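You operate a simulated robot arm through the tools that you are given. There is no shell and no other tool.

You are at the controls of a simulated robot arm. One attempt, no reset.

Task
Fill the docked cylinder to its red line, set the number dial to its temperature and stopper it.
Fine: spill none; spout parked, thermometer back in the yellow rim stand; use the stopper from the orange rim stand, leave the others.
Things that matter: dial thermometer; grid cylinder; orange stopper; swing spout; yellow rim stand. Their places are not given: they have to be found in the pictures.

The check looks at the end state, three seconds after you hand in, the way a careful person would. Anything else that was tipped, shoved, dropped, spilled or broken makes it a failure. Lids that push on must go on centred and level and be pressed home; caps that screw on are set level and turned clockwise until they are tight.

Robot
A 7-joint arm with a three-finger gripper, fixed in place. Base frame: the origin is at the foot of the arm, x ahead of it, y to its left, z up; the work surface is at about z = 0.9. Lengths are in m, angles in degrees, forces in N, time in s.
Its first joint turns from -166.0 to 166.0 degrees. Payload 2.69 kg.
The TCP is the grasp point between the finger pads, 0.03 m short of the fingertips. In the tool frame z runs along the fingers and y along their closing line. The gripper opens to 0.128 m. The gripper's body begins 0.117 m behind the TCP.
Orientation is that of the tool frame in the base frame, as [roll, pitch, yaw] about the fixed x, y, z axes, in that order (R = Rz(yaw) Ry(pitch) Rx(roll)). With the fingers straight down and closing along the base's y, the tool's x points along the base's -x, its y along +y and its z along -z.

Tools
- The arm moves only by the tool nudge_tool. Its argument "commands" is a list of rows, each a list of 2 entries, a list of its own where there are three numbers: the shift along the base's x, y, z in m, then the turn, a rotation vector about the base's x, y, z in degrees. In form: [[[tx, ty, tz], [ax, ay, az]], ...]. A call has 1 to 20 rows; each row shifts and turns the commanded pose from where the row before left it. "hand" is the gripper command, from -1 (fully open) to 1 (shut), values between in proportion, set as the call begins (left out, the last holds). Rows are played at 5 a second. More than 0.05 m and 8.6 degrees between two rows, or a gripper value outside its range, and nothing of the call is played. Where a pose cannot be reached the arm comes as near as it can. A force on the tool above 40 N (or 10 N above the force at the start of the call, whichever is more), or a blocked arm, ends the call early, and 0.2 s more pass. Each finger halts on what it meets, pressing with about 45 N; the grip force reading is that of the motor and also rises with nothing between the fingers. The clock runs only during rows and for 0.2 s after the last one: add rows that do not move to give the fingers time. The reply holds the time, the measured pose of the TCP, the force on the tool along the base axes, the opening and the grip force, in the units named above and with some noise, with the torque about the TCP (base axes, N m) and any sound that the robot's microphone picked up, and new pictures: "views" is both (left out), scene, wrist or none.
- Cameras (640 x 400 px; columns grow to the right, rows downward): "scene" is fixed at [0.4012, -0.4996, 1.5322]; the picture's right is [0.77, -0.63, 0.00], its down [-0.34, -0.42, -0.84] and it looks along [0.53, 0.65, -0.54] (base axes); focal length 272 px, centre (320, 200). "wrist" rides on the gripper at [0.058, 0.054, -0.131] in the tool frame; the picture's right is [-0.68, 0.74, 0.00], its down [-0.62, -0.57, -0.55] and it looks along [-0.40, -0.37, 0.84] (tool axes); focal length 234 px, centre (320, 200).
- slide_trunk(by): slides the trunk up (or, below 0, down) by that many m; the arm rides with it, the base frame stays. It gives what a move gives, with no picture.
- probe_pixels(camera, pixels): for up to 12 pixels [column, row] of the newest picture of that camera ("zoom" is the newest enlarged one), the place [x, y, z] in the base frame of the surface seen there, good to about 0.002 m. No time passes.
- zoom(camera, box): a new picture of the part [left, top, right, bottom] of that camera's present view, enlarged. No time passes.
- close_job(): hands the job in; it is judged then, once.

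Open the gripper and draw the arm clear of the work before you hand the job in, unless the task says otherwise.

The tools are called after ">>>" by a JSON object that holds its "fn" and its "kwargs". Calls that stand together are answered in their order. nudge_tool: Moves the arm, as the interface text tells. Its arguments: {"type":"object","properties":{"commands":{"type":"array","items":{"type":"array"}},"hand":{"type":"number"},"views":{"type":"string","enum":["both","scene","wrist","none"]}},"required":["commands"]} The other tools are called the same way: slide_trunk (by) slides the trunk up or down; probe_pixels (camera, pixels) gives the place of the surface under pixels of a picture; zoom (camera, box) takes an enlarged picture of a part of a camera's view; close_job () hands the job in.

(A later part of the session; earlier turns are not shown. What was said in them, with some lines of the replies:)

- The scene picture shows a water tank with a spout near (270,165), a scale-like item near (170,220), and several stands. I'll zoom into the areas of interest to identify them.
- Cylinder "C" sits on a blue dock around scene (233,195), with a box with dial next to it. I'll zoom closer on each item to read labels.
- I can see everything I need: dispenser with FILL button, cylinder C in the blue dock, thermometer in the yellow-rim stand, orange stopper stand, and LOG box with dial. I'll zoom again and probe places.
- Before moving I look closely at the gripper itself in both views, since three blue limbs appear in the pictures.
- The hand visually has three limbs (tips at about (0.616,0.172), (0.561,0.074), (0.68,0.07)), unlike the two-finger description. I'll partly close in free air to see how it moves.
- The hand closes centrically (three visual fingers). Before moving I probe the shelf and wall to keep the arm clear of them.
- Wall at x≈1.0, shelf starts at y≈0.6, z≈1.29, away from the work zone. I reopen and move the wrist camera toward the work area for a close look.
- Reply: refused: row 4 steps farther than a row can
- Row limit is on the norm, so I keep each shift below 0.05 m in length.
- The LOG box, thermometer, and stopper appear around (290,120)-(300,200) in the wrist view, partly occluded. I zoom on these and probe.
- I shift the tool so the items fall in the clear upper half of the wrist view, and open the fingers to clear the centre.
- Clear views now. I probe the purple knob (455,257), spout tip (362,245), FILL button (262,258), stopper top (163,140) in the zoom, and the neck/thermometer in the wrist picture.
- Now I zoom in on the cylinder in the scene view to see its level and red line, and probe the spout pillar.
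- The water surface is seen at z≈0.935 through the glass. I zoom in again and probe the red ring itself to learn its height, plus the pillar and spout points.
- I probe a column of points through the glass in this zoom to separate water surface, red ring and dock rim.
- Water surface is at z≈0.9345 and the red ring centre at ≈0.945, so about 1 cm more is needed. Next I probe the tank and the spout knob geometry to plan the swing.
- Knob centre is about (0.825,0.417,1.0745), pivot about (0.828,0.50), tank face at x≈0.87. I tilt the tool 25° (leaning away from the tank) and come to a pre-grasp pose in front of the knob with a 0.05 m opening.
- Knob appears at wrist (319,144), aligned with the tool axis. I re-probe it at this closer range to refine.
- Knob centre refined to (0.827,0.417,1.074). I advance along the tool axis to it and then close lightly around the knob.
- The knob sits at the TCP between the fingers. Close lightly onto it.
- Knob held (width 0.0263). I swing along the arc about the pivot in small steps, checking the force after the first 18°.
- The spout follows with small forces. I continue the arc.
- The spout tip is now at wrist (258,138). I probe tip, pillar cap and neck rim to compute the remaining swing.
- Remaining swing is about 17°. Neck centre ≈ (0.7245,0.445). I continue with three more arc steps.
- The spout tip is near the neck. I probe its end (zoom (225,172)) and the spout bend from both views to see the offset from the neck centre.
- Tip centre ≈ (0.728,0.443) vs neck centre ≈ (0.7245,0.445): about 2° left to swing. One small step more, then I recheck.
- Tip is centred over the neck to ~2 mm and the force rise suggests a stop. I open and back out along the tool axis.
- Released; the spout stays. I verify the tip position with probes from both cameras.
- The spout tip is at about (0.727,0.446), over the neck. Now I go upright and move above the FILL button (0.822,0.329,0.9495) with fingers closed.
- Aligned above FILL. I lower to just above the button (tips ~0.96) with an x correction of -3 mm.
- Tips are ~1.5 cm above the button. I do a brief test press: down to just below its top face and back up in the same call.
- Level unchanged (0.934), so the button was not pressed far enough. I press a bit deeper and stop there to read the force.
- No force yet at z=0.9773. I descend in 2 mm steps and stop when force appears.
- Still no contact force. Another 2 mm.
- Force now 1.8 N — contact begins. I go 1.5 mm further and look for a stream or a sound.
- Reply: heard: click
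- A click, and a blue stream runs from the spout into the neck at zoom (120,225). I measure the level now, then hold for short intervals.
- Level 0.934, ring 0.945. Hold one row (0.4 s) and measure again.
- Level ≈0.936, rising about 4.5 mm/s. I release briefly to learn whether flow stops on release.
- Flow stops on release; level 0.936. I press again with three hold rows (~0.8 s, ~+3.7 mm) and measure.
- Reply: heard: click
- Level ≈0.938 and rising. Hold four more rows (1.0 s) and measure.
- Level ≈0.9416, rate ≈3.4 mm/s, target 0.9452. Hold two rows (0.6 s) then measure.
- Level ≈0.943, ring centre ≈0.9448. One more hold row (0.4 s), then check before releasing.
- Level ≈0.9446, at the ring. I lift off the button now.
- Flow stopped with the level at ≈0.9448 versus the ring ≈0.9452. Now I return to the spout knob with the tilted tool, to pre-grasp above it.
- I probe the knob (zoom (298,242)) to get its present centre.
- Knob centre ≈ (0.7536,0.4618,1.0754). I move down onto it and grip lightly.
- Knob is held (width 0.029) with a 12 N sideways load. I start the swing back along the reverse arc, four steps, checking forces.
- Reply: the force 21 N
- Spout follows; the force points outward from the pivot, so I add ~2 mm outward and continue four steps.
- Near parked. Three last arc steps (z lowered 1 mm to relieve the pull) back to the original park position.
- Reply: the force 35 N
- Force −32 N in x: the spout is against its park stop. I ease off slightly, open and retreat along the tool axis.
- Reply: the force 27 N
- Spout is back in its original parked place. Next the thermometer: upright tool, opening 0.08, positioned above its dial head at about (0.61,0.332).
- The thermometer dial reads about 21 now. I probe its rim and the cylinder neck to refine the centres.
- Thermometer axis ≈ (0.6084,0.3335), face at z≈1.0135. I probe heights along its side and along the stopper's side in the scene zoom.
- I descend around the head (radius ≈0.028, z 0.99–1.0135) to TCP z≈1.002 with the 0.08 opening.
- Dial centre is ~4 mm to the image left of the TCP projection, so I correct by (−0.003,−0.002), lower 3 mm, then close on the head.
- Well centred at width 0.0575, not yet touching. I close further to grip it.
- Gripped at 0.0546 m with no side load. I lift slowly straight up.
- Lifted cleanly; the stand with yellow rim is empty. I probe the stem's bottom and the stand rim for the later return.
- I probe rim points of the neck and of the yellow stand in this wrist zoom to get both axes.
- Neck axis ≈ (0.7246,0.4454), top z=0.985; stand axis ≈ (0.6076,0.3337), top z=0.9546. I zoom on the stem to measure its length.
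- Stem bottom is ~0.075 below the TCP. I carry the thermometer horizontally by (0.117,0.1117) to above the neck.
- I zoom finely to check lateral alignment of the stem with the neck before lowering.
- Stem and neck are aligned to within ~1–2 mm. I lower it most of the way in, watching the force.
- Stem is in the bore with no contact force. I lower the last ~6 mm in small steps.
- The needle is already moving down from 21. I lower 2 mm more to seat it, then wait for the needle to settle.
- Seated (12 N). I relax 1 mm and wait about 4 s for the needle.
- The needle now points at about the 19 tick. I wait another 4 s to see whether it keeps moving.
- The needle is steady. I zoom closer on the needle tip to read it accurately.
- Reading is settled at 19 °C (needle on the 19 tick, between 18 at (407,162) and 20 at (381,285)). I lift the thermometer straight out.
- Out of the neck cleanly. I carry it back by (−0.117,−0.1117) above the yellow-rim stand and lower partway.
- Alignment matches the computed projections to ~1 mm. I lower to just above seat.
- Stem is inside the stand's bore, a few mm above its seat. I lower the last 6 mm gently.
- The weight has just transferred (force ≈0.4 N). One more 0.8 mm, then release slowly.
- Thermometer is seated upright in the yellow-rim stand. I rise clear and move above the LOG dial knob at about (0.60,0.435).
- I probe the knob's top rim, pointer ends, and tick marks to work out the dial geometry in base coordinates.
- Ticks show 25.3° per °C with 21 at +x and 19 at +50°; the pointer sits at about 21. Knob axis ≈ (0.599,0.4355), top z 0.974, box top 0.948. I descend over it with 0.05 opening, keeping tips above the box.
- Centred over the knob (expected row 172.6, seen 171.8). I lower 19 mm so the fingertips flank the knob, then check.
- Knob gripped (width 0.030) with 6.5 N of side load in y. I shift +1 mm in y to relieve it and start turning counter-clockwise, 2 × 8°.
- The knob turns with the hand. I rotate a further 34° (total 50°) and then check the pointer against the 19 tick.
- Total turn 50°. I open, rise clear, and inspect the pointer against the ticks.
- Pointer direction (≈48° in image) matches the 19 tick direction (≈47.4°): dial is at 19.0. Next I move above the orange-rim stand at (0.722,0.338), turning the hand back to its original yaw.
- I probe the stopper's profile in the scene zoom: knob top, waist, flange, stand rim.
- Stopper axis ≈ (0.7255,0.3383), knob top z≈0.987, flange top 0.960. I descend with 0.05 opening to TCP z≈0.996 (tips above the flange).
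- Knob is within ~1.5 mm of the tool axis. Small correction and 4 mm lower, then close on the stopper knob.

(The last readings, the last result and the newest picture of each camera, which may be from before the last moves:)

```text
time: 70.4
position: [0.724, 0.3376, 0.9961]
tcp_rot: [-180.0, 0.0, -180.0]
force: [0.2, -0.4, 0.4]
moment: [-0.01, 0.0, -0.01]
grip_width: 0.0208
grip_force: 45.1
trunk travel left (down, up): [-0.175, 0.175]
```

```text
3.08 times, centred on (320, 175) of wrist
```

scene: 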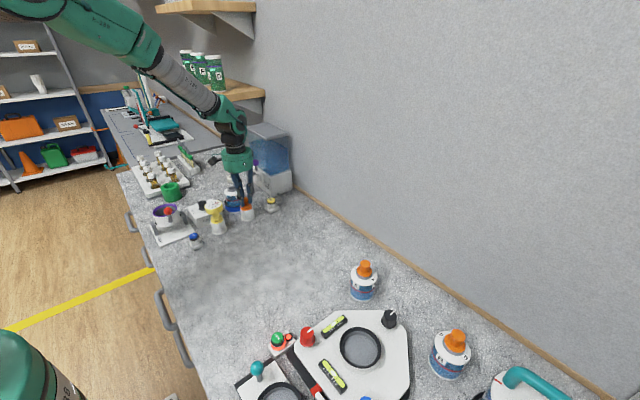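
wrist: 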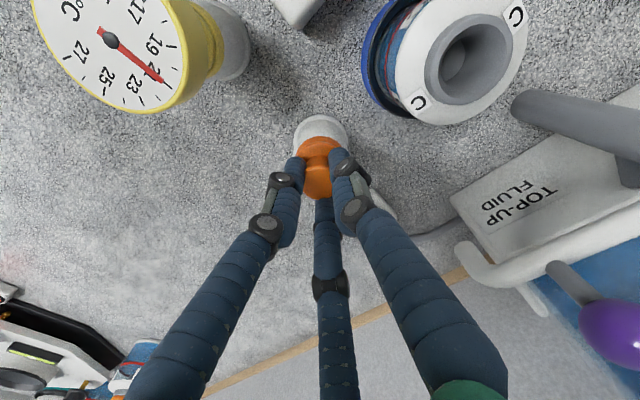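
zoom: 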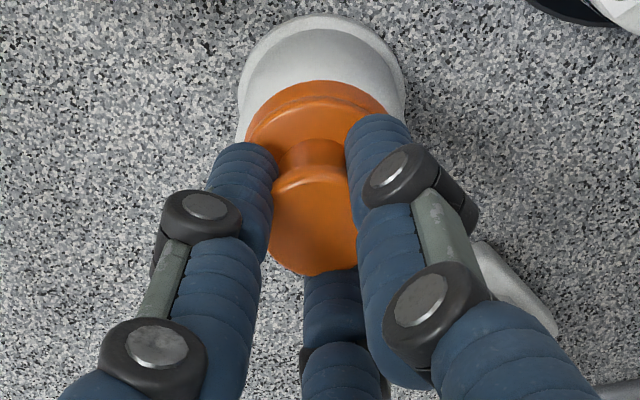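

Gripped at the waist (0.0208 m) without side load. I lift it straight up.

>>> {"fn": "nudge_tool", "kwargs": {"commands": [[[0, 0, 0.01], [0, 0, 0]], [[0, 0, 0.02], [0, 0, 0]], [[0, 0, 0.03], [0, 0, 0]], [[0, 0, 0.03], [0, 0, 0]], [[0, 0, 0], [0, 0, 0]]]}}

>>> {"fn": "zoom", "kwargs": {"camera": "scene", "box": [225, 160, 271, 220]}}

>>> {"fn": "zoom", "kwargs": {"camera": "wrist", "box": [240, 60, 460, 220]}}

```text
time: 71.6
position: [0.7225, 0.3385, 1.0861]
tcp_rot: [180.0, 0.0, 180.0]
force: [-1.1, 0.6, 0.0]
moment: [0.03, -0.01, 0.02]
grip_width: 0.0212
grip_force: 45.0
trunk travel left (down, up): [-0.175, 0.175]
```

scene: 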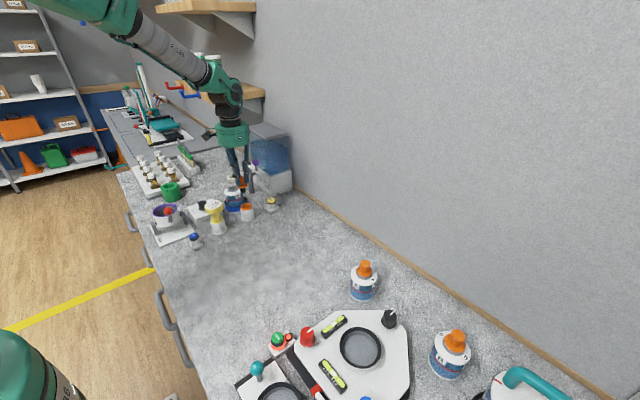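
wrist: 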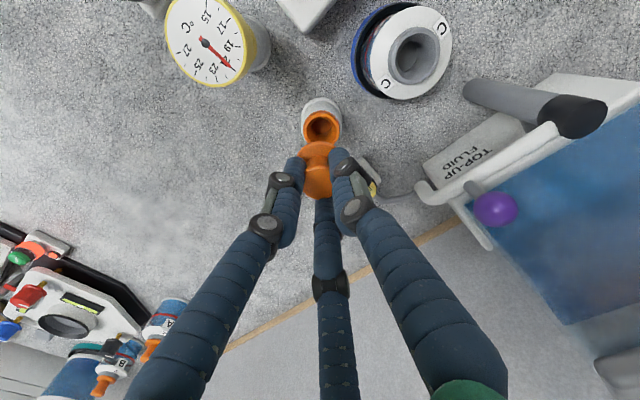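

```text
6.67 times, centred on (248, 190) of scene
```

zoom: 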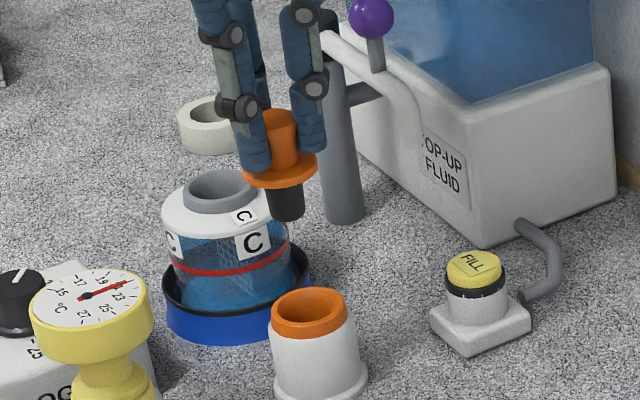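

```text
2.50 times, centred on (350, 140) of wrist
```

zoom: 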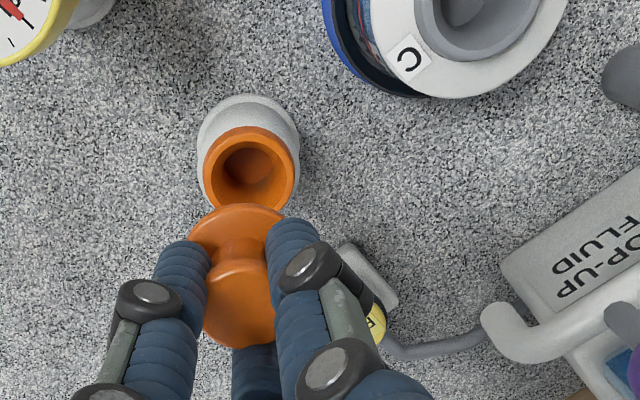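

The stopper is out with its dark plug visible. I probe the orange-rim stand's rim and the neck rim to compute the exact transfer vector.

>>> {"fn": "probe_pixels", "kwargs": {"camera": "zoom", "pixels": [[208, 172], [293, 168], [250, 131], [215, 193], [288, 147], [218, 147], [286, 192]]}}

>>> {"fn": "zoom", "kwargs": {"camera": "wrist", "box": [340, 0, 470, 110]}}

```text
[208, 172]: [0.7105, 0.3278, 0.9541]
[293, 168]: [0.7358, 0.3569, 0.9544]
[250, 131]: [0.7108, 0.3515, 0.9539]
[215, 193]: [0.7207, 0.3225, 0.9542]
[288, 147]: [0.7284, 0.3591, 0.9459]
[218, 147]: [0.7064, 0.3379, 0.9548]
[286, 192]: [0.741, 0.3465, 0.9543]
```

```text
3.64 times, centred on (405, 55) of wrist
```

zoom: 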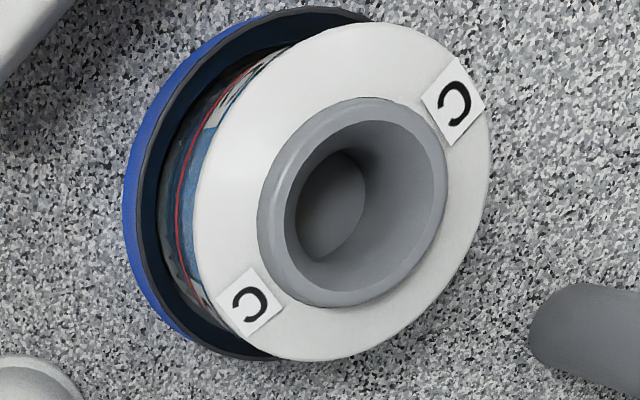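

I zoom in on the held stopper to see where its axis is relative to the tool axis.

>>> {"fn": "zoom", "kwargs": {"camera": "wrist", "box": [280, 125, 360, 210]}}

>>> {"fn": "probe_pixels", "kwargs": {"camera": "zoom", "pixels": [[265, 225], [345, 225], [303, 195], [303, 270], [220, 110], [290, 85], [350, 95], [300, 120]]}}

>>> {"fn": "zoom", "kwargs": {"camera": "scene", "box": [232, 172, 256, 198]}}

>>> {"fn": "probe_pixels", "kwargs": {"camera": "zoom", "pixels": [[292, 105], [300, 185], [305, 210], [310, 240], [312, 255], [270, 190], [330, 185]]}}

```text
4.71 times, centred on (320, 168) of wrist
```

zoom: 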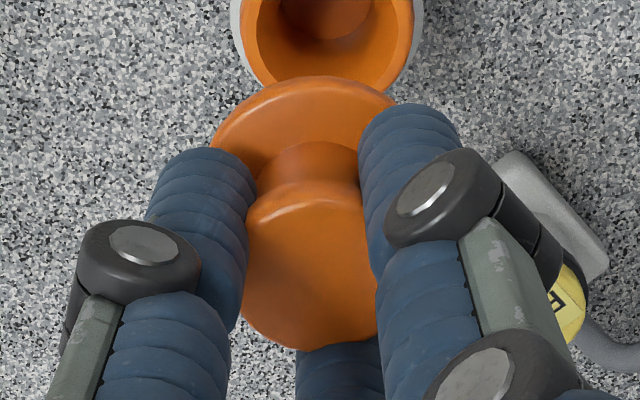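

```text
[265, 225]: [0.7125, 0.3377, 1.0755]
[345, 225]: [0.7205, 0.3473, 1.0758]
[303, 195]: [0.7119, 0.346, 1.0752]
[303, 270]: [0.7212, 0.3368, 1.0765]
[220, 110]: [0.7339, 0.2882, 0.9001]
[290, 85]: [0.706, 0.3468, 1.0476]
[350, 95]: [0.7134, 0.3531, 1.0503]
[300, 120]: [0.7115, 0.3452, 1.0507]
```

```text
15.38 times, centred on (244, 185) of scene
```

zoom: 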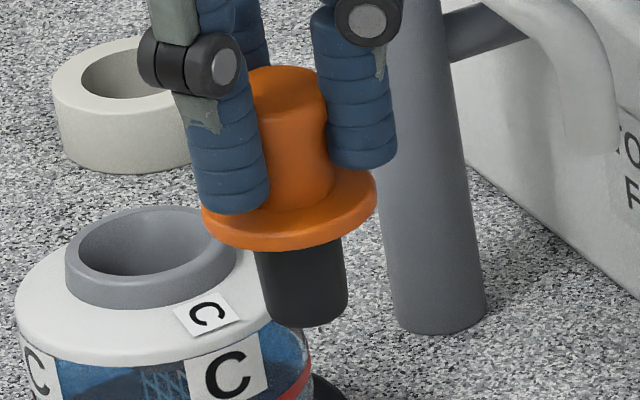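

```text
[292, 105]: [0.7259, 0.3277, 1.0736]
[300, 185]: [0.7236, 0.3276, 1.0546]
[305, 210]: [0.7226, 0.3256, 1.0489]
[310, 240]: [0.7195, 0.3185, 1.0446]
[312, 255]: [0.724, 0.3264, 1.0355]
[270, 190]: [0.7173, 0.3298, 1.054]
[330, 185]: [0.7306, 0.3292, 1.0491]
```

Stopper is upright and on the tool axis. I carry it (0.0008,0.1061) to above the neck.

>>> {"fn": "nudge_tool", "kwargs": {"commands": [[[0.0003, 0.0354, 0], [0, 0, 0]], [[0.0003, 0.0354, 0], [0, 0, 0]], [[0.0002, 0.0353, 0], [0, 0, 0]], [[0, 0, 0], [0, 0, 0]]]}}

>>> {"fn": "zoom", "kwargs": {"camera": "scene", "box": [220, 165, 246, 198]}}

>>> {"fn": "zoom", "kwargs": {"camera": "wrist", "box": [260, 80, 400, 220]}}

```text
time: 72.6
position: [0.7244, 0.4427, 1.0852]
tcp_rot: [180.0, 0.0, -180.0]
force: [-0.1, -0.4, -0.4]
moment: [-0.05, -0.01, 0.0]
grip_width: 0.021
grip_force: 45.1
trunk travel left (down, up): [-0.175, 0.175]
```

scene: 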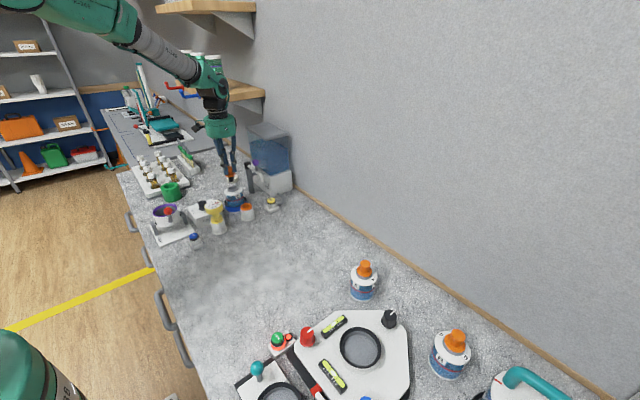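
wrist: 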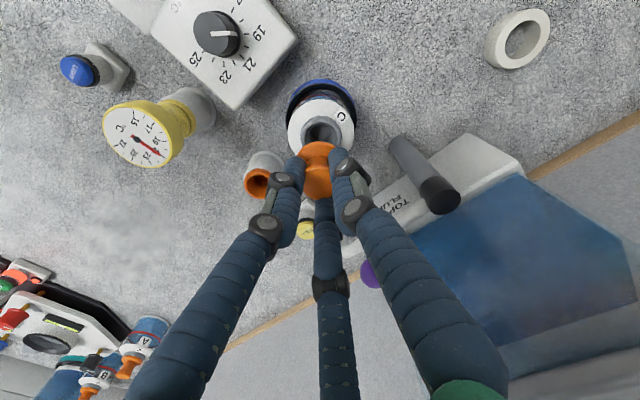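

```text
12.12 times, centred on (233, 182) of scene
```

zoom: 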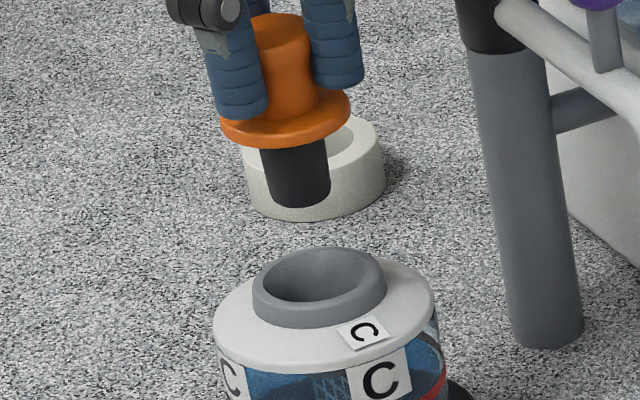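

```text
2.86 times, centred on (330, 150) of wrist
```

zoom: 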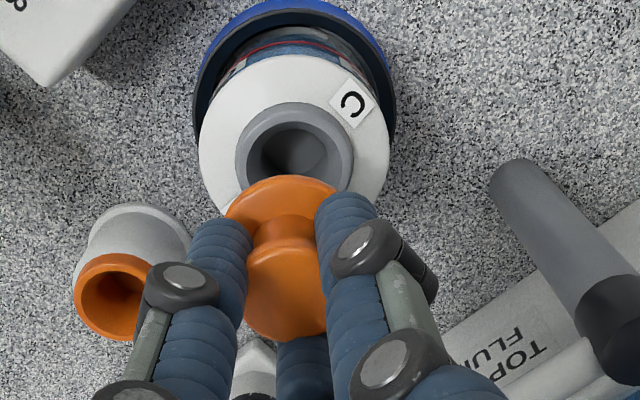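

Scene alignment matches (plug at 299, neck at 319 as computed). I check the other direction by probing the stopper's top and flange in the wrist view.

>>> {"fn": "zoom", "kwargs": {"camera": "wrist", "box": [285, 125, 355, 210]}}

>>> {"fn": "probe_pixels", "kwargs": {"camera": "zoom", "pixels": [[300, 345], [300, 185], [265, 230], [345, 230], [305, 265], [255, 310], [345, 310], [225, 115], [300, 82], [375, 105]]}}

```text
4.71 times, centred on (320, 168) of wrist
```

zoom: 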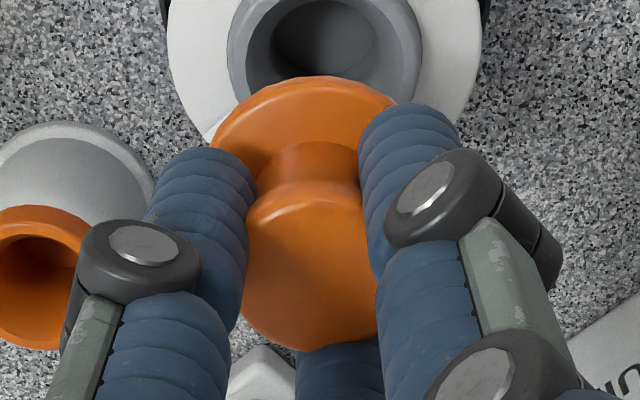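

```text
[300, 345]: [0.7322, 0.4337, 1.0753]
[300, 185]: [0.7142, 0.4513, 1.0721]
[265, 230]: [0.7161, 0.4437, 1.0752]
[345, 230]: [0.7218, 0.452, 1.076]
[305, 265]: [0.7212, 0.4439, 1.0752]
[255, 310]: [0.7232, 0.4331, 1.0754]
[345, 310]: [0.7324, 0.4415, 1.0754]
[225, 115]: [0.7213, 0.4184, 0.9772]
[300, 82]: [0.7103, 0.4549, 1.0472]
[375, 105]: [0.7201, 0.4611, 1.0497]
```

The flange appears ~2.5 mm toward image-left of the tool axis in the wrist view. I cross-check with several scene probes on plug and neck.

>>> {"fn": "zoom", "kwargs": {"camera": "scene", "box": [222, 168, 244, 196]}}

>>> {"fn": "probe_pixels", "kwargs": {"camera": "zoom", "pixels": [[283, 155], [283, 165], [284, 175], [284, 185], [285, 195], [285, 205], [255, 175], [312, 180], [265, 190], [300, 190]]}}

>>> {"fn": "probe_pixels", "kwargs": {"camera": "zoom", "pixels": [[308, 305], [308, 312], [308, 320], [308, 270], [290, 310], [325, 310], [240, 290], [376, 290], [308, 262]]}}

```text
14.29 times, centred on (233, 182) of scene
```

zoom: 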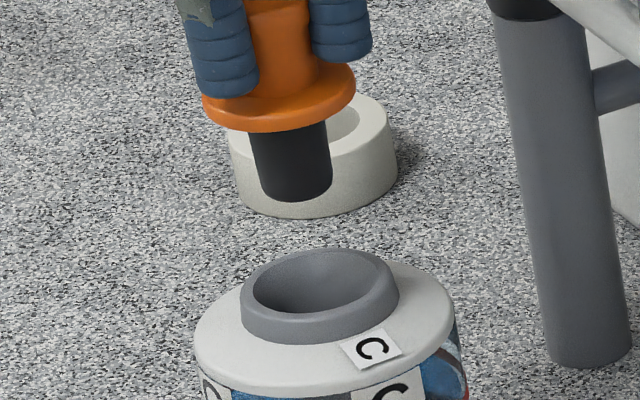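

```text
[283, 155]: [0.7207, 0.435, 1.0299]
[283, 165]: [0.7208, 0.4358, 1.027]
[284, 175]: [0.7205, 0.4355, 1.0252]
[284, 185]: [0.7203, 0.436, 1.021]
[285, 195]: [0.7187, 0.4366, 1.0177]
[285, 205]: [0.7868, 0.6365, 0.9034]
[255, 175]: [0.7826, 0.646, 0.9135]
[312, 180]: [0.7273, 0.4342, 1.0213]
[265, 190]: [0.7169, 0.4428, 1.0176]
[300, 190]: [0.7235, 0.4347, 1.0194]
```

```text
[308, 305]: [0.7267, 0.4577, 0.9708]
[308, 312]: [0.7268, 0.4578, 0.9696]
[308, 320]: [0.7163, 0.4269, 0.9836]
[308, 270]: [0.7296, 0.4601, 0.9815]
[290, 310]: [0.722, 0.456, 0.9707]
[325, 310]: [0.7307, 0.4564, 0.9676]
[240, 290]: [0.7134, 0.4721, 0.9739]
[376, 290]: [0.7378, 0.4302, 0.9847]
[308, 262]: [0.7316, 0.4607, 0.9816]
```

Probes put the plug axis at ≈(0.7258,0.4441) and the neck at ≈(0.7255,0.4455); combined with the wrist view I shift (+0.001,+0.002) and lower until the plug tip is in the bore.

>>> {"fn": "nudge_tool", "kwargs": {"commands": [[[0.001, 0.002, 0], [0, 0, 0]], [[0, 0, -0.015], [0, 0, 0]], [[0, 0, -0.012], [0, 0, 0]], [[0, 0, -0.008], [0, 0, 0]], [[0, 0, 0], [0, 0, 0]]]}}

>>> {"fn": "zoom", "kwargs": {"camera": "scene", "box": [222, 172, 244, 200]}}

>>> {"fn": "zoom", "kwargs": {"camera": "wrist", "box": [270, 110, 370, 210]}}

```text
time: 73.8
position: [0.7258, 0.4463, 1.051]
tcp_rot: [-180.0, 0.1, 180.0]
force: [0.3, 0.2, -1.1]
moment: [0.01, 0.02, 0.02]
grip_width: 0.0211
grip_force: 45.0
trunk travel left (down, up): [-0.175, 0.175]
```

scene: 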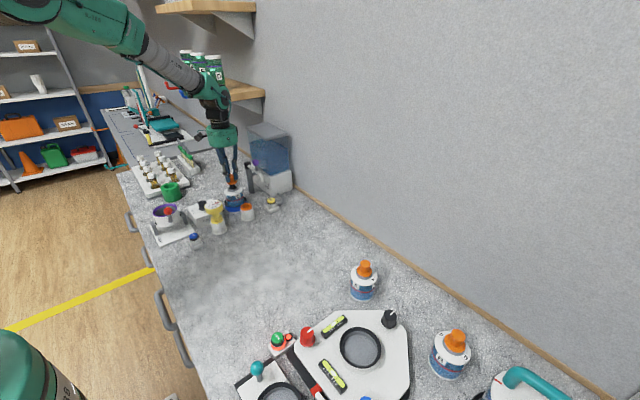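
wrist: 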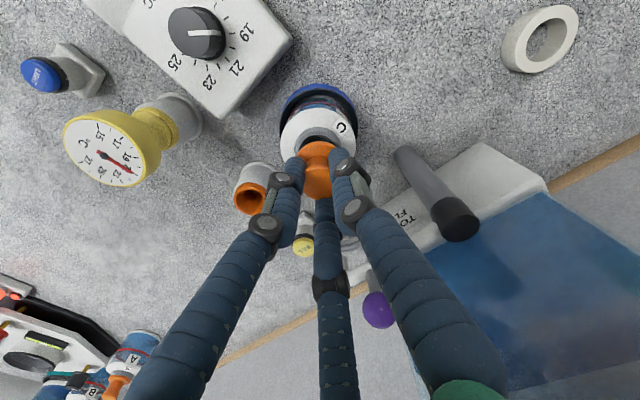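

```text
14.29 times, centred on (233, 186) of scene
```

zoom: 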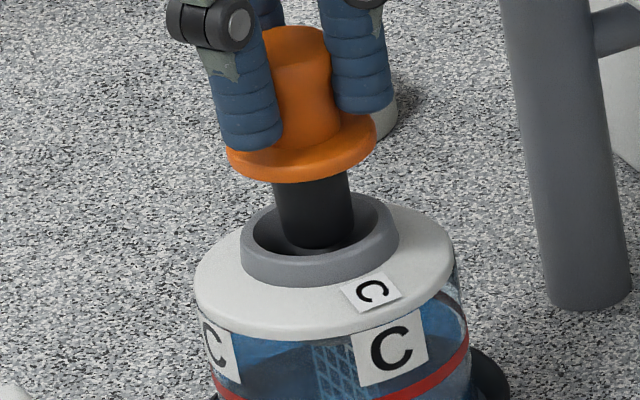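

```text
4.00 times, centred on (320, 160) of wrist
```

zoom: 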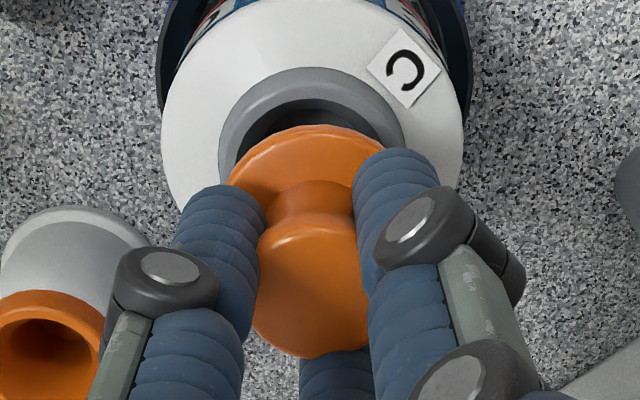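

Plug tip is just inside the rim, about 1.2 mm to the left. I shift +1.5 mm in x and lower 10 mm.

>>> {"fn": "nudge_tool", "kwargs": {"commands": [[[0.0015, 0.0, 0], [0, 0, 0]], [[0, 0, -0.005], [0, 0, 0]], [[0, 0, -0.005], [0, 0, 0]], [[0, 0, 0], [0, 0, 0]]]}}

>>> {"fn": "zoom", "kwargs": {"camera": "scene", "box": [222, 172, 244, 200]}}

>>> {"fn": "zoom", "kwargs": {"camera": "wrist", "box": [270, 110, 370, 210]}}

```text
time: 74.8
position: [0.7286, 0.4464, 1.0399]
tcp_rot: [180.0, 0.0, -179.9]
force: [-0.6, 0.1, 0.3]
moment: [-0.01, 0.03, -0.01]
grip_width: 0.0208
grip_force: 45.2
trunk travel left (down, up): [-0.175, 0.175]
```

scene: 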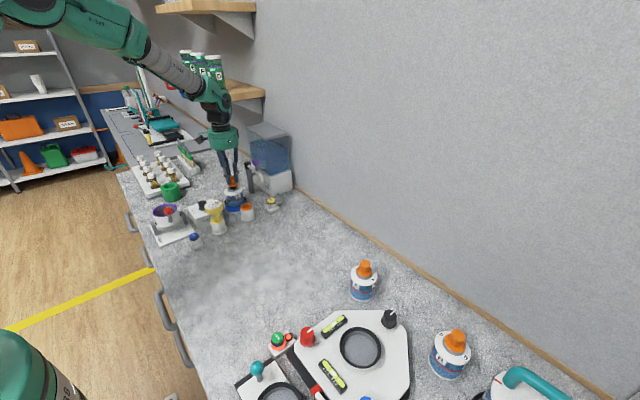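
wrist: 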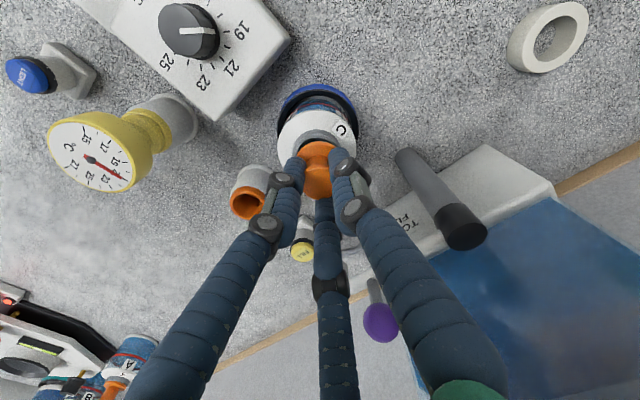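

```text
14.29 times, centred on (233, 186) of scene
```

zoom: 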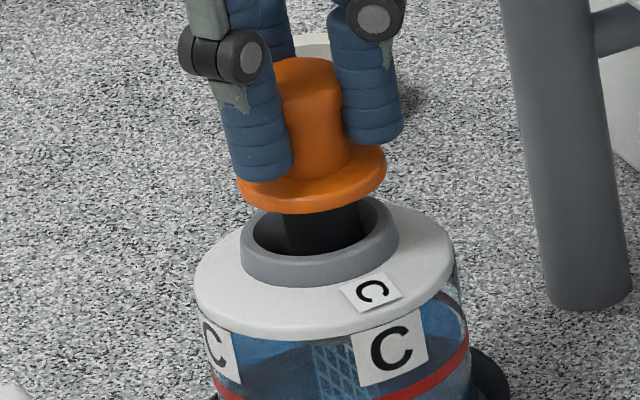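

```text
4.00 times, centred on (320, 160) of wrist
```

zoom: 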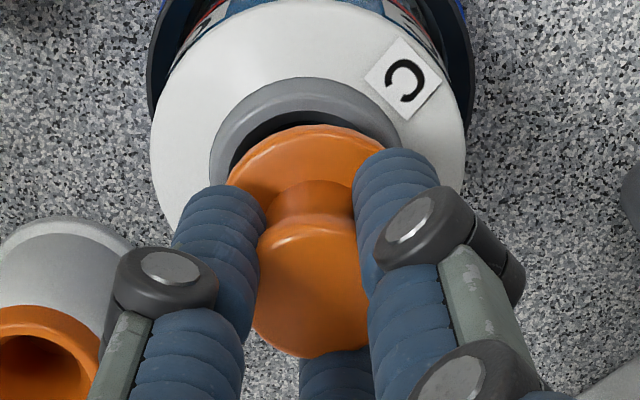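

Plug is in the bore and centred (scene +0.5 mm, wrist ±0.2 mm). I lower further toward the seat with −0.5 mm x trim.

>>> {"fn": "nudge_tool", "kwargs": {"commands": [[[-0.0005, 0.0, -0.004], [0, 0, 0]], [[0, 0, -0.004], [0, 0, 0]], [[0, 0, -0.002], [0, 0, 0]], [[0, 0, 0], [0, 0, 0]]], "views": "none"}}

>>> {"fn": "zoom", "kwargs": {"camera": "scene", "box": [222, 172, 244, 200]}}

```text
time: 75.8
position: [0.7264, 0.4459, 1.0302]
tcp_rot: [-179.9, 0.0, 179.9]
force: [-0.4, 0.1, -0.7]
moment: [0.02, 0.03, 0.02]
grip_width: 0.0213
grip_force: 45.5
trunk travel left (down, up): [-0.175, 0.175]
```

```text
14.29 times, centred on (233, 186) of scene
```

zoom: 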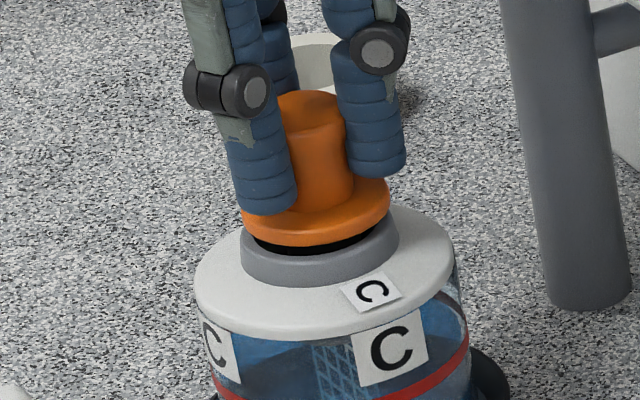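

No resistance yet; the flange is ~3–4 mm above the rim and centred. I continue down in 1–2 mm steps.

>>> {"fn": "nudge_tool", "kwargs": {"commands": [[[0, 0, -0.002], [0, 0, 0]], [[0, 0, -0.0015], [0, 0, 0]], [[0, 0, 0], [0, 0, 0]]], "views": "none"}}

>>> {"fn": "zoom", "kwargs": {"camera": "scene", "box": [222, 172, 244, 200]}}

```text
time: 76.6
position: [0.7266, 0.4464, 1.027]
tcp_rot: [-180.0, 0.1, 179.9]
force: [-0.6, 0.1, 2.0]
moment: [-0.03, 0.02, 0.01]
grip_width: 0.0206
grip_force: 44.8
trunk travel left (down, up): [-0.175, 0.175]
```

```text
14.29 times, centred on (233, 186) of scene
```

zoom: 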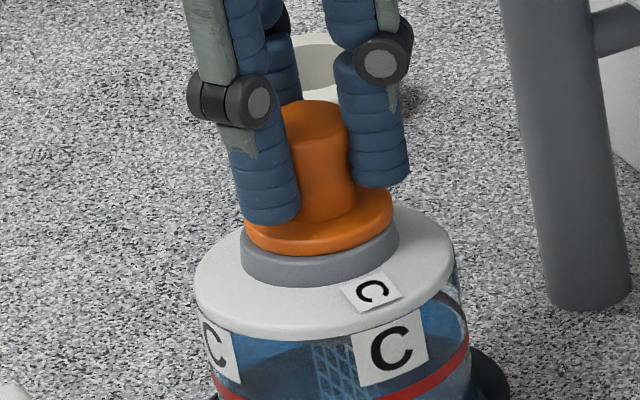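

Contact begins (2 N), flange on the rim. I press down in 1 mm steps to push it home.

>>> {"fn": "nudge_tool", "kwargs": {"commands": [[[0, 0, -0.001], [0, 0, 0]], [[0, 0, -0.001], [0, 0, 0]], [[0, 0, 0], [0, 0, 0]]], "views": "none"}}

>>> {"fn": "zoom", "kwargs": {"camera": "scene", "box": [222, 172, 244, 200]}}

```text
time: 77.4
position: [0.7261, 0.4461, 1.0266]
tcp_rot: [179.9, 0.2, 179.9]
force: [-0.5, -3.1, 17.7]
moment: [-0.25, 0.15, -0.07]
grip_width: 0.021
grip_force: 44.7
trunk travel left (down, up): [-0.175, 0.175]
```

```text
14.29 times, centred on (233, 186) of scene
```

zoom: 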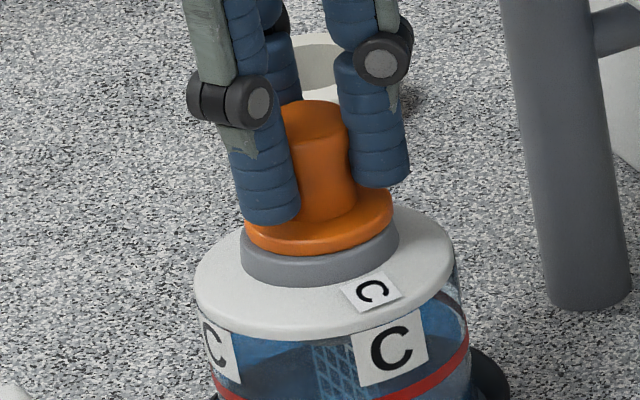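

17.7 N and no further travel: flange flush on the rim. One more firm press (~25–30 N).

>>> {"fn": "nudge_tool", "kwargs": {"commands": [[[0, 0, -0.001], [0, 0, 0]], [[0, 0, -0.0005], [0, 0, 0]], [[0, 0, 0], [0, 0, 0]]], "views": "none"}}

>>> {"fn": "zoom", "kwargs": {"camera": "scene", "box": [222, 172, 244, 200]}}

```text
time: 78.2
position: [0.7275, 0.446, 1.0264]
tcp_rot: [179.9, 0.2, -180.0]
force: [3.6, -1.3, 33.3]
moment: [-0.14, -0.06, -0.08]
grip_width: 0.0211
grip_force: 44.9
trunk travel left (down, up): [-0.175, 0.175]
```

```text
14.29 times, centred on (233, 186) of scene
```

zoom: 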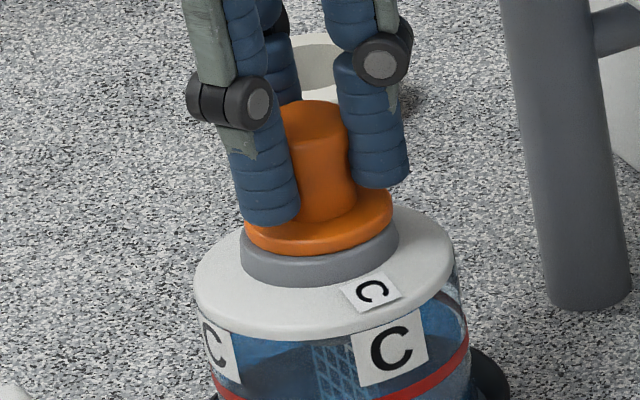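

Pressed with 33 N and no further travel, so it is home. I relax the push, then open and rise.

>>> {"fn": "nudge_tool", "kwargs": {"commands": [[[0, 0, 0.002], [0, 0, 0]], [[0, 0, 0.0013], [0, 0, 0]], [[0, 0, 0], [0, 0, 0]]], "views": "none"}}

>>> {"fn": "nudge_tool", "kwargs": {"commands": [[[0, 0, 0], [0, 0, 0]], [[0, 0, 0], [0, 0, 0]]], "hand": 0.22, "views": "none"}}

>>> {"fn": "nudge_tool", "kwargs": {"commands": [[[0, 0, 0.02], [0, 0, 0]], [[0, 0, 0.03], [0, 0, 0]], [[0, 0, 0.04], [0, 0, 0]], [[0, 0, 0], [0, 0, 0]]], "hand": 0.22}}

>>> {"fn": "zoom", "kwargs": {"camera": "scene", "box": [222, 172, 244, 200]}}

>>> {"fn": "zoom", "kwargs": {"camera": "wrist", "box": [260, 70, 380, 170]}}

```text
time: 79.0
position: [0.7263, 0.4457, 1.0271]
tcp_rot: [180.0, 0.0, 179.9]
force: [5.4, 2.2, 18.5]
moment: [0.17, -0.39, -0.02]
grip_width: 0.0209
grip_force: 45.4
trunk travel left (down, up): [-0.175, 0.175]
```

```text
time: 79.6
position: [0.7261, 0.4447, 1.0267]
tcp_rot: [-180.0, -0.1, -180.0]
force: [0.6, -0.7, 0.1]
moment: [-0.02, 0.02, -0.01]
grip_width: 0.0497
grip_force: 0.0
trunk travel left (down, up): [-0.175, 0.175]
```

```text
time: 80.6
position: [0.727, 0.4475, 1.1182]
tcp_rot: [180.0, 0.0, 180.0]
force: [-0.3, -0.4, 0.0]
moment: [-0.02, -0.06, 0.01]
grip_width: 0.05
grip_force: 0.1
trunk travel left (down, up): [-0.175, 0.175]
```

scene: 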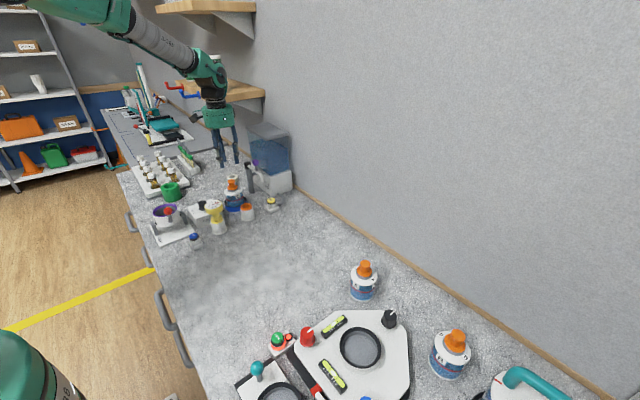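
wrist: 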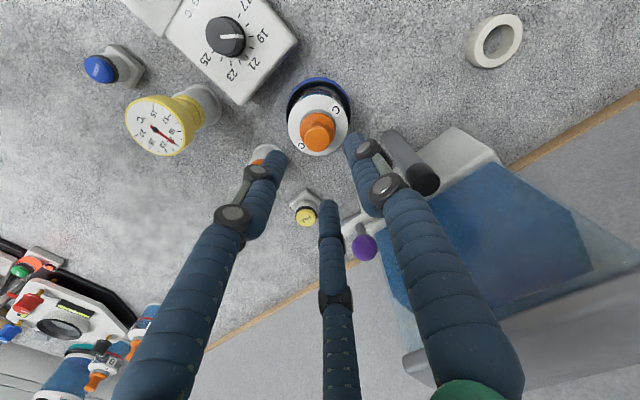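

```text
14.29 times, centred on (233, 186) of scene
```

zoom: 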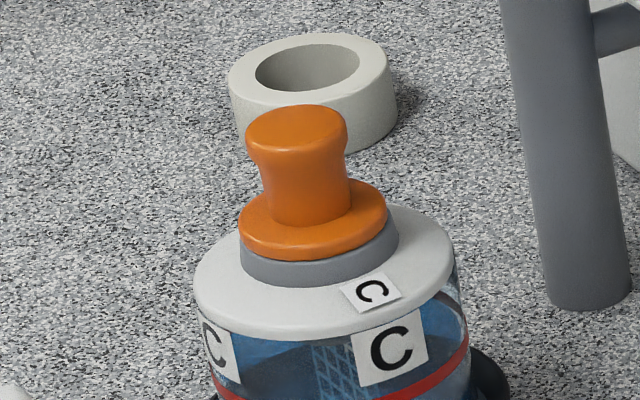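

```text
4.00 times, centred on (320, 120) of wrist
```

zoom: 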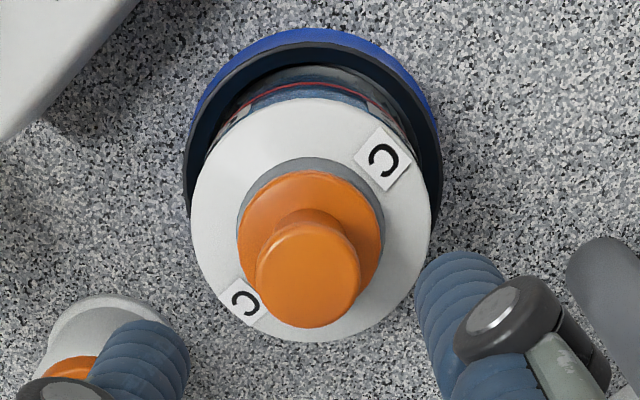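

Stopper is on; I verify that it is level and centred with probes on its knob top and flange.

>>> {"fn": "probe_pixels", "kwargs": {"camera": "zoom", "pixels": [[275, 255], [345, 225], [310, 240], [275, 285], [340, 285], [308, 300], [255, 210], [370, 215], [310, 180], [300, 320], [262, 230], [350, 260]]}}

>>> {"fn": "zoom", "kwargs": {"camera": "scene", "box": [226, 174, 240, 192]}}

>>> {"fn": "probe_pixels", "kwargs": {"camera": "zoom", "pixels": [[300, 40], [250, 50], [350, 50], [300, 80], [235, 225], [400, 205], [300, 265], [310, 300], [240, 260], [400, 240], [300, 330], [380, 310]]}}

```text
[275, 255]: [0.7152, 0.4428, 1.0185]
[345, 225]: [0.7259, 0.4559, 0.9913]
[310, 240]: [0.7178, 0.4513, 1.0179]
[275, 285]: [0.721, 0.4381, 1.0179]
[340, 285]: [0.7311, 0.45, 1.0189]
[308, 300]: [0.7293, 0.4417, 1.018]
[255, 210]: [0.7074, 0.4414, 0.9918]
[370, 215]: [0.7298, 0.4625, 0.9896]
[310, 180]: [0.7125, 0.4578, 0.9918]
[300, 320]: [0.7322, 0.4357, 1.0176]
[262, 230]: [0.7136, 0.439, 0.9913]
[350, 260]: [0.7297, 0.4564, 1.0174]
```

```text
16.00 times, centred on (233, 183) of scene
```

zoom: 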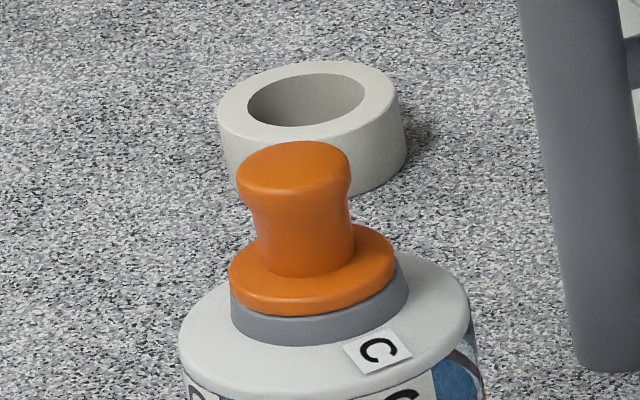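

```text
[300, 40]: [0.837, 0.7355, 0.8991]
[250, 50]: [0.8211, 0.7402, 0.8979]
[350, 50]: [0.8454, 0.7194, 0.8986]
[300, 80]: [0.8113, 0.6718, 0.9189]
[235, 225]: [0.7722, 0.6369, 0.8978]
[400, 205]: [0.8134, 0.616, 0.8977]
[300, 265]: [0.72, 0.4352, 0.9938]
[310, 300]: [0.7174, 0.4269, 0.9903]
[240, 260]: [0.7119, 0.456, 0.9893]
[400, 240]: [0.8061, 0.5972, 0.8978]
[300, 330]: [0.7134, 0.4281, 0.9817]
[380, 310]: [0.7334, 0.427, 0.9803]
```

Knob top is level at z≈1.018 and flange top at ≈0.9915. I compare with already-stoppered cylinders A and B to see that the seating height above the lid is the same.

>>> {"fn": "zoom", "kwargs": {"camera": "scene", "box": [345, 255, 385, 305]}}

>>> {"fn": "probe_pixels", "kwargs": {"camera": "zoom", "pixels": [[320, 80], [310, 90], [320, 150], [325, 165], [325, 180], [325, 200], [325, 225], [260, 190], [380, 190], [300, 260], [330, 290], [330, 320]]}}

```text
8.00 times, centred on (365, 280) of scene
```

zoom: 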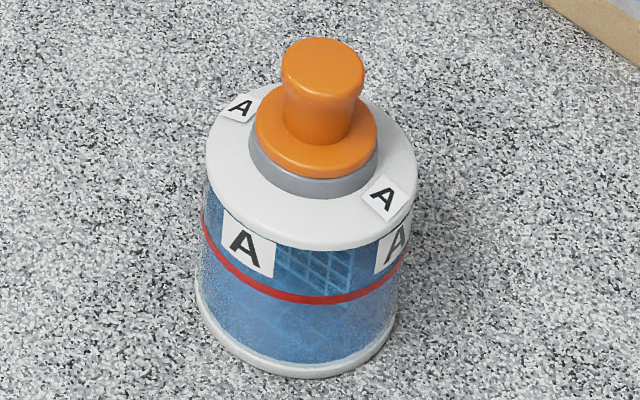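

```text
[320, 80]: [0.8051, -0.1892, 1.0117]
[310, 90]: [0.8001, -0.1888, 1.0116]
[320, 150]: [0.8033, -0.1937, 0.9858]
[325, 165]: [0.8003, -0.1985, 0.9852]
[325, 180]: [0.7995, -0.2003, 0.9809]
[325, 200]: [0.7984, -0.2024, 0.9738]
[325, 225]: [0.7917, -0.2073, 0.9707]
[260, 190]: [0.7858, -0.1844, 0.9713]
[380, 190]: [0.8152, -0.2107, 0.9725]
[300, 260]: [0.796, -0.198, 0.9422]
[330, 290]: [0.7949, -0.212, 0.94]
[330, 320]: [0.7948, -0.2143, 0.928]
```

Seating height relative to the lid matches cylinder A (0.0405 vs 0.0407 m), so it is home. I double check C's level against its ring with many probes now.

>>> {"fn": "zoom", "kwargs": {"camera": "scene", "box": [225, 178, 249, 208]}}

>>> {"fn": "probe_pixels", "kwargs": {"camera": "zoom", "pixels": [[185, 289], [200, 296], [215, 301], [230, 303], [245, 304], [260, 305], [275, 304], [290, 303], [305, 301], [320, 297], [335, 292], [350, 285]]}}

>>> {"fn": "probe_pixels", "kwargs": {"camera": "zoom", "pixels": [[215, 250], [225, 245], [235, 245], [245, 250], [230, 260], [240, 265], [250, 270], [225, 270], [235, 280], [215, 275], [365, 255], [375, 250]]}}

```text
13.33 times, centred on (237, 193) of scene
```

zoom: 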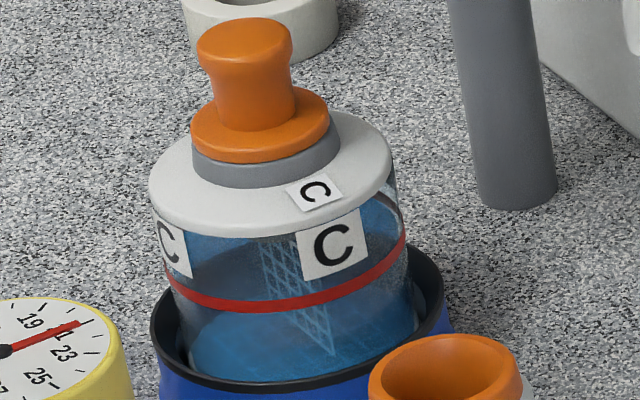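

```text
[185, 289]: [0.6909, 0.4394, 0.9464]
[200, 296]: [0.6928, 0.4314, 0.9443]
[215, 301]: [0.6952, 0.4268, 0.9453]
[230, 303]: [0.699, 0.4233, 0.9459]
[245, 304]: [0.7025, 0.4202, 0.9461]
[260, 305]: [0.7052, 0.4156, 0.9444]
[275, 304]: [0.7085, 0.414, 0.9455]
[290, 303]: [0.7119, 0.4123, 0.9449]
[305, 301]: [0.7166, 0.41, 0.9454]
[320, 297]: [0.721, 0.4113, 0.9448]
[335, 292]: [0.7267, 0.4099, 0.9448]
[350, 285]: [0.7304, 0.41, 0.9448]
```

```text
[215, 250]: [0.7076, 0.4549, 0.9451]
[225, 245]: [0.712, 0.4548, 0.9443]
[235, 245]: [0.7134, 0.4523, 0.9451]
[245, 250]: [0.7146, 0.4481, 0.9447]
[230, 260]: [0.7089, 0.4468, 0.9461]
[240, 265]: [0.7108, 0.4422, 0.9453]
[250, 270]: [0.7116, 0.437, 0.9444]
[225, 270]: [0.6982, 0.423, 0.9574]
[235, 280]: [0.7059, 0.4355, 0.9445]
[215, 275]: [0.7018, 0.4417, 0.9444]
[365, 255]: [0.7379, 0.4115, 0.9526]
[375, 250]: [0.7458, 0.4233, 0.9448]
```

Level mean 0.9449 versus ring 0.9452 — filled to the line. I check the stopper's centring with wrist probes on the knob and neck edges.

>>> {"fn": "zoom", "kwargs": {"camera": "wrist", "box": [290, 90, 350, 160]}}

>>> {"fn": "probe_pixels", "kwargs": {"camera": "zoom", "pixels": [[232, 245], [372, 245], [300, 180], [300, 312], [252, 200], [352, 290], [252, 290], [350, 200]]}}

>>> {"fn": "probe_pixels", "kwargs": {"camera": "zoom", "pixels": [[210, 200], [402, 190], [305, 108], [225, 140], [385, 140], [205, 170], [408, 205]]}}

```text
5.71 times, centred on (320, 125) of wrist
```

zoom: 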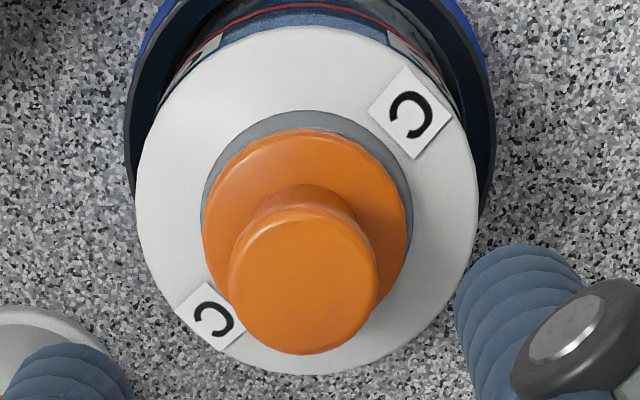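

```text
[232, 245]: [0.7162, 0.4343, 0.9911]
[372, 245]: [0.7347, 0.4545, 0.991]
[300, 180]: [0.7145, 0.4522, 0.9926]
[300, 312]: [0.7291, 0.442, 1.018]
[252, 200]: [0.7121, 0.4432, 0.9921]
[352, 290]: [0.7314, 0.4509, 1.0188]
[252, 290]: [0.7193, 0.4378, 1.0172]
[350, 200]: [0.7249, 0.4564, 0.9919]
```

```text
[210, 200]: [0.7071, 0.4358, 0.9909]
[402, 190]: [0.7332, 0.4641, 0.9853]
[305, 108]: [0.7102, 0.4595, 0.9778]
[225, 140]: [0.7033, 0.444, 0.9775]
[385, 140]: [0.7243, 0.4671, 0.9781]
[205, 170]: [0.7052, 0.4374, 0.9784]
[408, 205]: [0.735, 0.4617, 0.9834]
```

Flange and neck edges are concentric to within ~0.6 mm. I open fully and withdraw the arm up and back toward the start pose.

>>> {"fn": "nudge_tool", "kwargs": {"commands": [[[0, 0, 0.045], [0, 0, 0]], [[0, 0, 0.045], [0, 0, 0]], [[0, 0, 0.045], [0, 0, 0]], [[-0.02, -0.035, 0.025], [0, 0, 0]], [[-0.02, -0.04, 0.02], [0, 0, 0]], [[-0.02, -0.04, 0.02], [0, 0, 0]], [[-0.02, -0.04, 0.02], [0, 0, 0]], [[-0.02, -0.04, 0.02], [0, 0, 0]], [[-0.02, -0.04, 0.02], [0, 0, 0]], [[0, -0.045, 0], [0, 0, 0]], [[0, -0.045, 0], [0, 0, 0]], [[0, 0, 0], [0, 0, 0]]], "hand": -1}}

>>> {"fn": "zoom", "kwargs": {"camera": "scene", "box": [110, 110, 310, 260]}}

>>> {"fn": "zoom", "kwargs": {"camera": "scene", "box": [190, 170, 262, 230]}}

```text
time: 83.2
position: [0.6063, 0.1207, 1.377]
tcp_rot: [180.0, 0.0, 180.0]
force: [0.2, -0.5, 0.8]
moment: [0.04, -0.03, 0.01]
grip_width: 0.1279
grip_force: 0.0
trunk travel left (down, up): [-0.175, 0.175]
```

scene: 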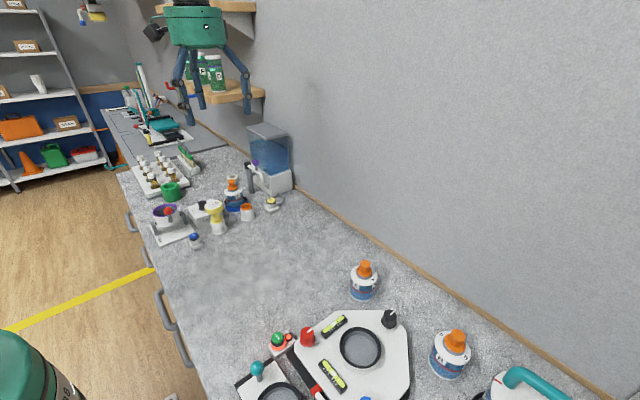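
wrist: 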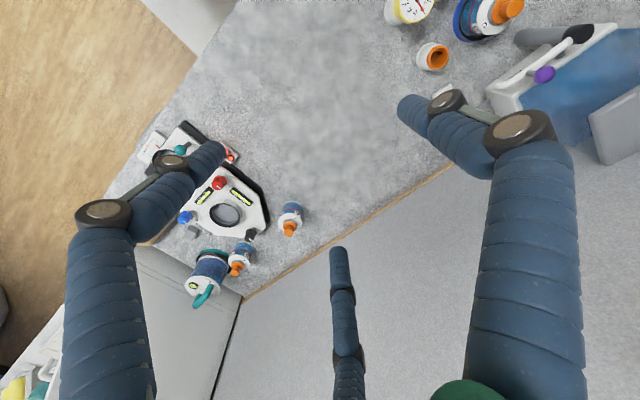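

```text
2.67 times, centred on (210, 185) of scene
```

zoom: 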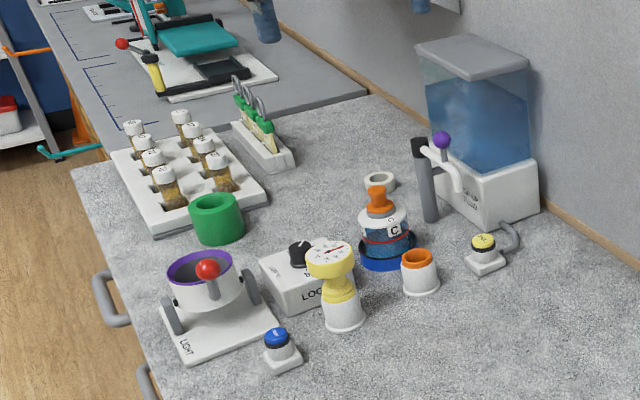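

```text
6.67 times, centred on (226, 200) of scene
```

zoom: 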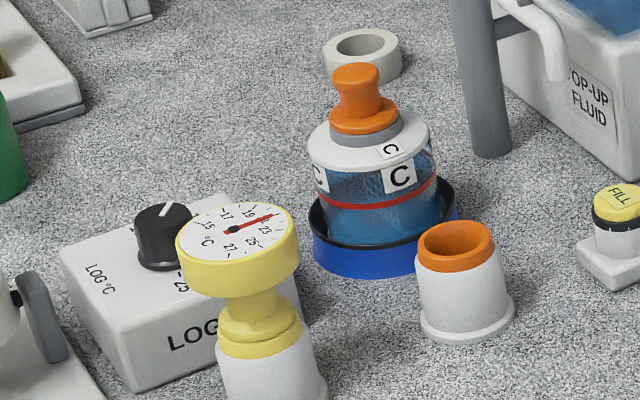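

Final view: cylinder C is docked and filled to its red line with the orange stopper seated. The dial is at 19, the thermometer is back in the yellow-rim stand, the spout is parked, nothing else is disturbed, and the arm is clear with the gripper open. I hand in.

>>> {"fn": "close_job", "kwargs": {}}

```text
The job is handed in.
```

The job is handed in, and every step looked complete in the final pictures and readings. I haven't seen the check's verdict.

- **Fill:** cylinder C stands docked with its level within about 0.5 mm of the red line. No spill was visible.
- **Dial:** the thermometer settled at 19 °C in the cylinder. The number dial now points at 19.
- **Stopper:** the stopper from the orange rim stand is on level and about centred. I pressed it down with 33 N until it stopped moving, and it sits at the same height as the one on cylinder A. The other stoppers were not touched.
- **Put back:** the spout is at its park stop and the thermometer is upright in the yellow rim stand.
- **Arm:** the gripper is open and the arm is clear of the work. I saw nothing else tipped or moved.
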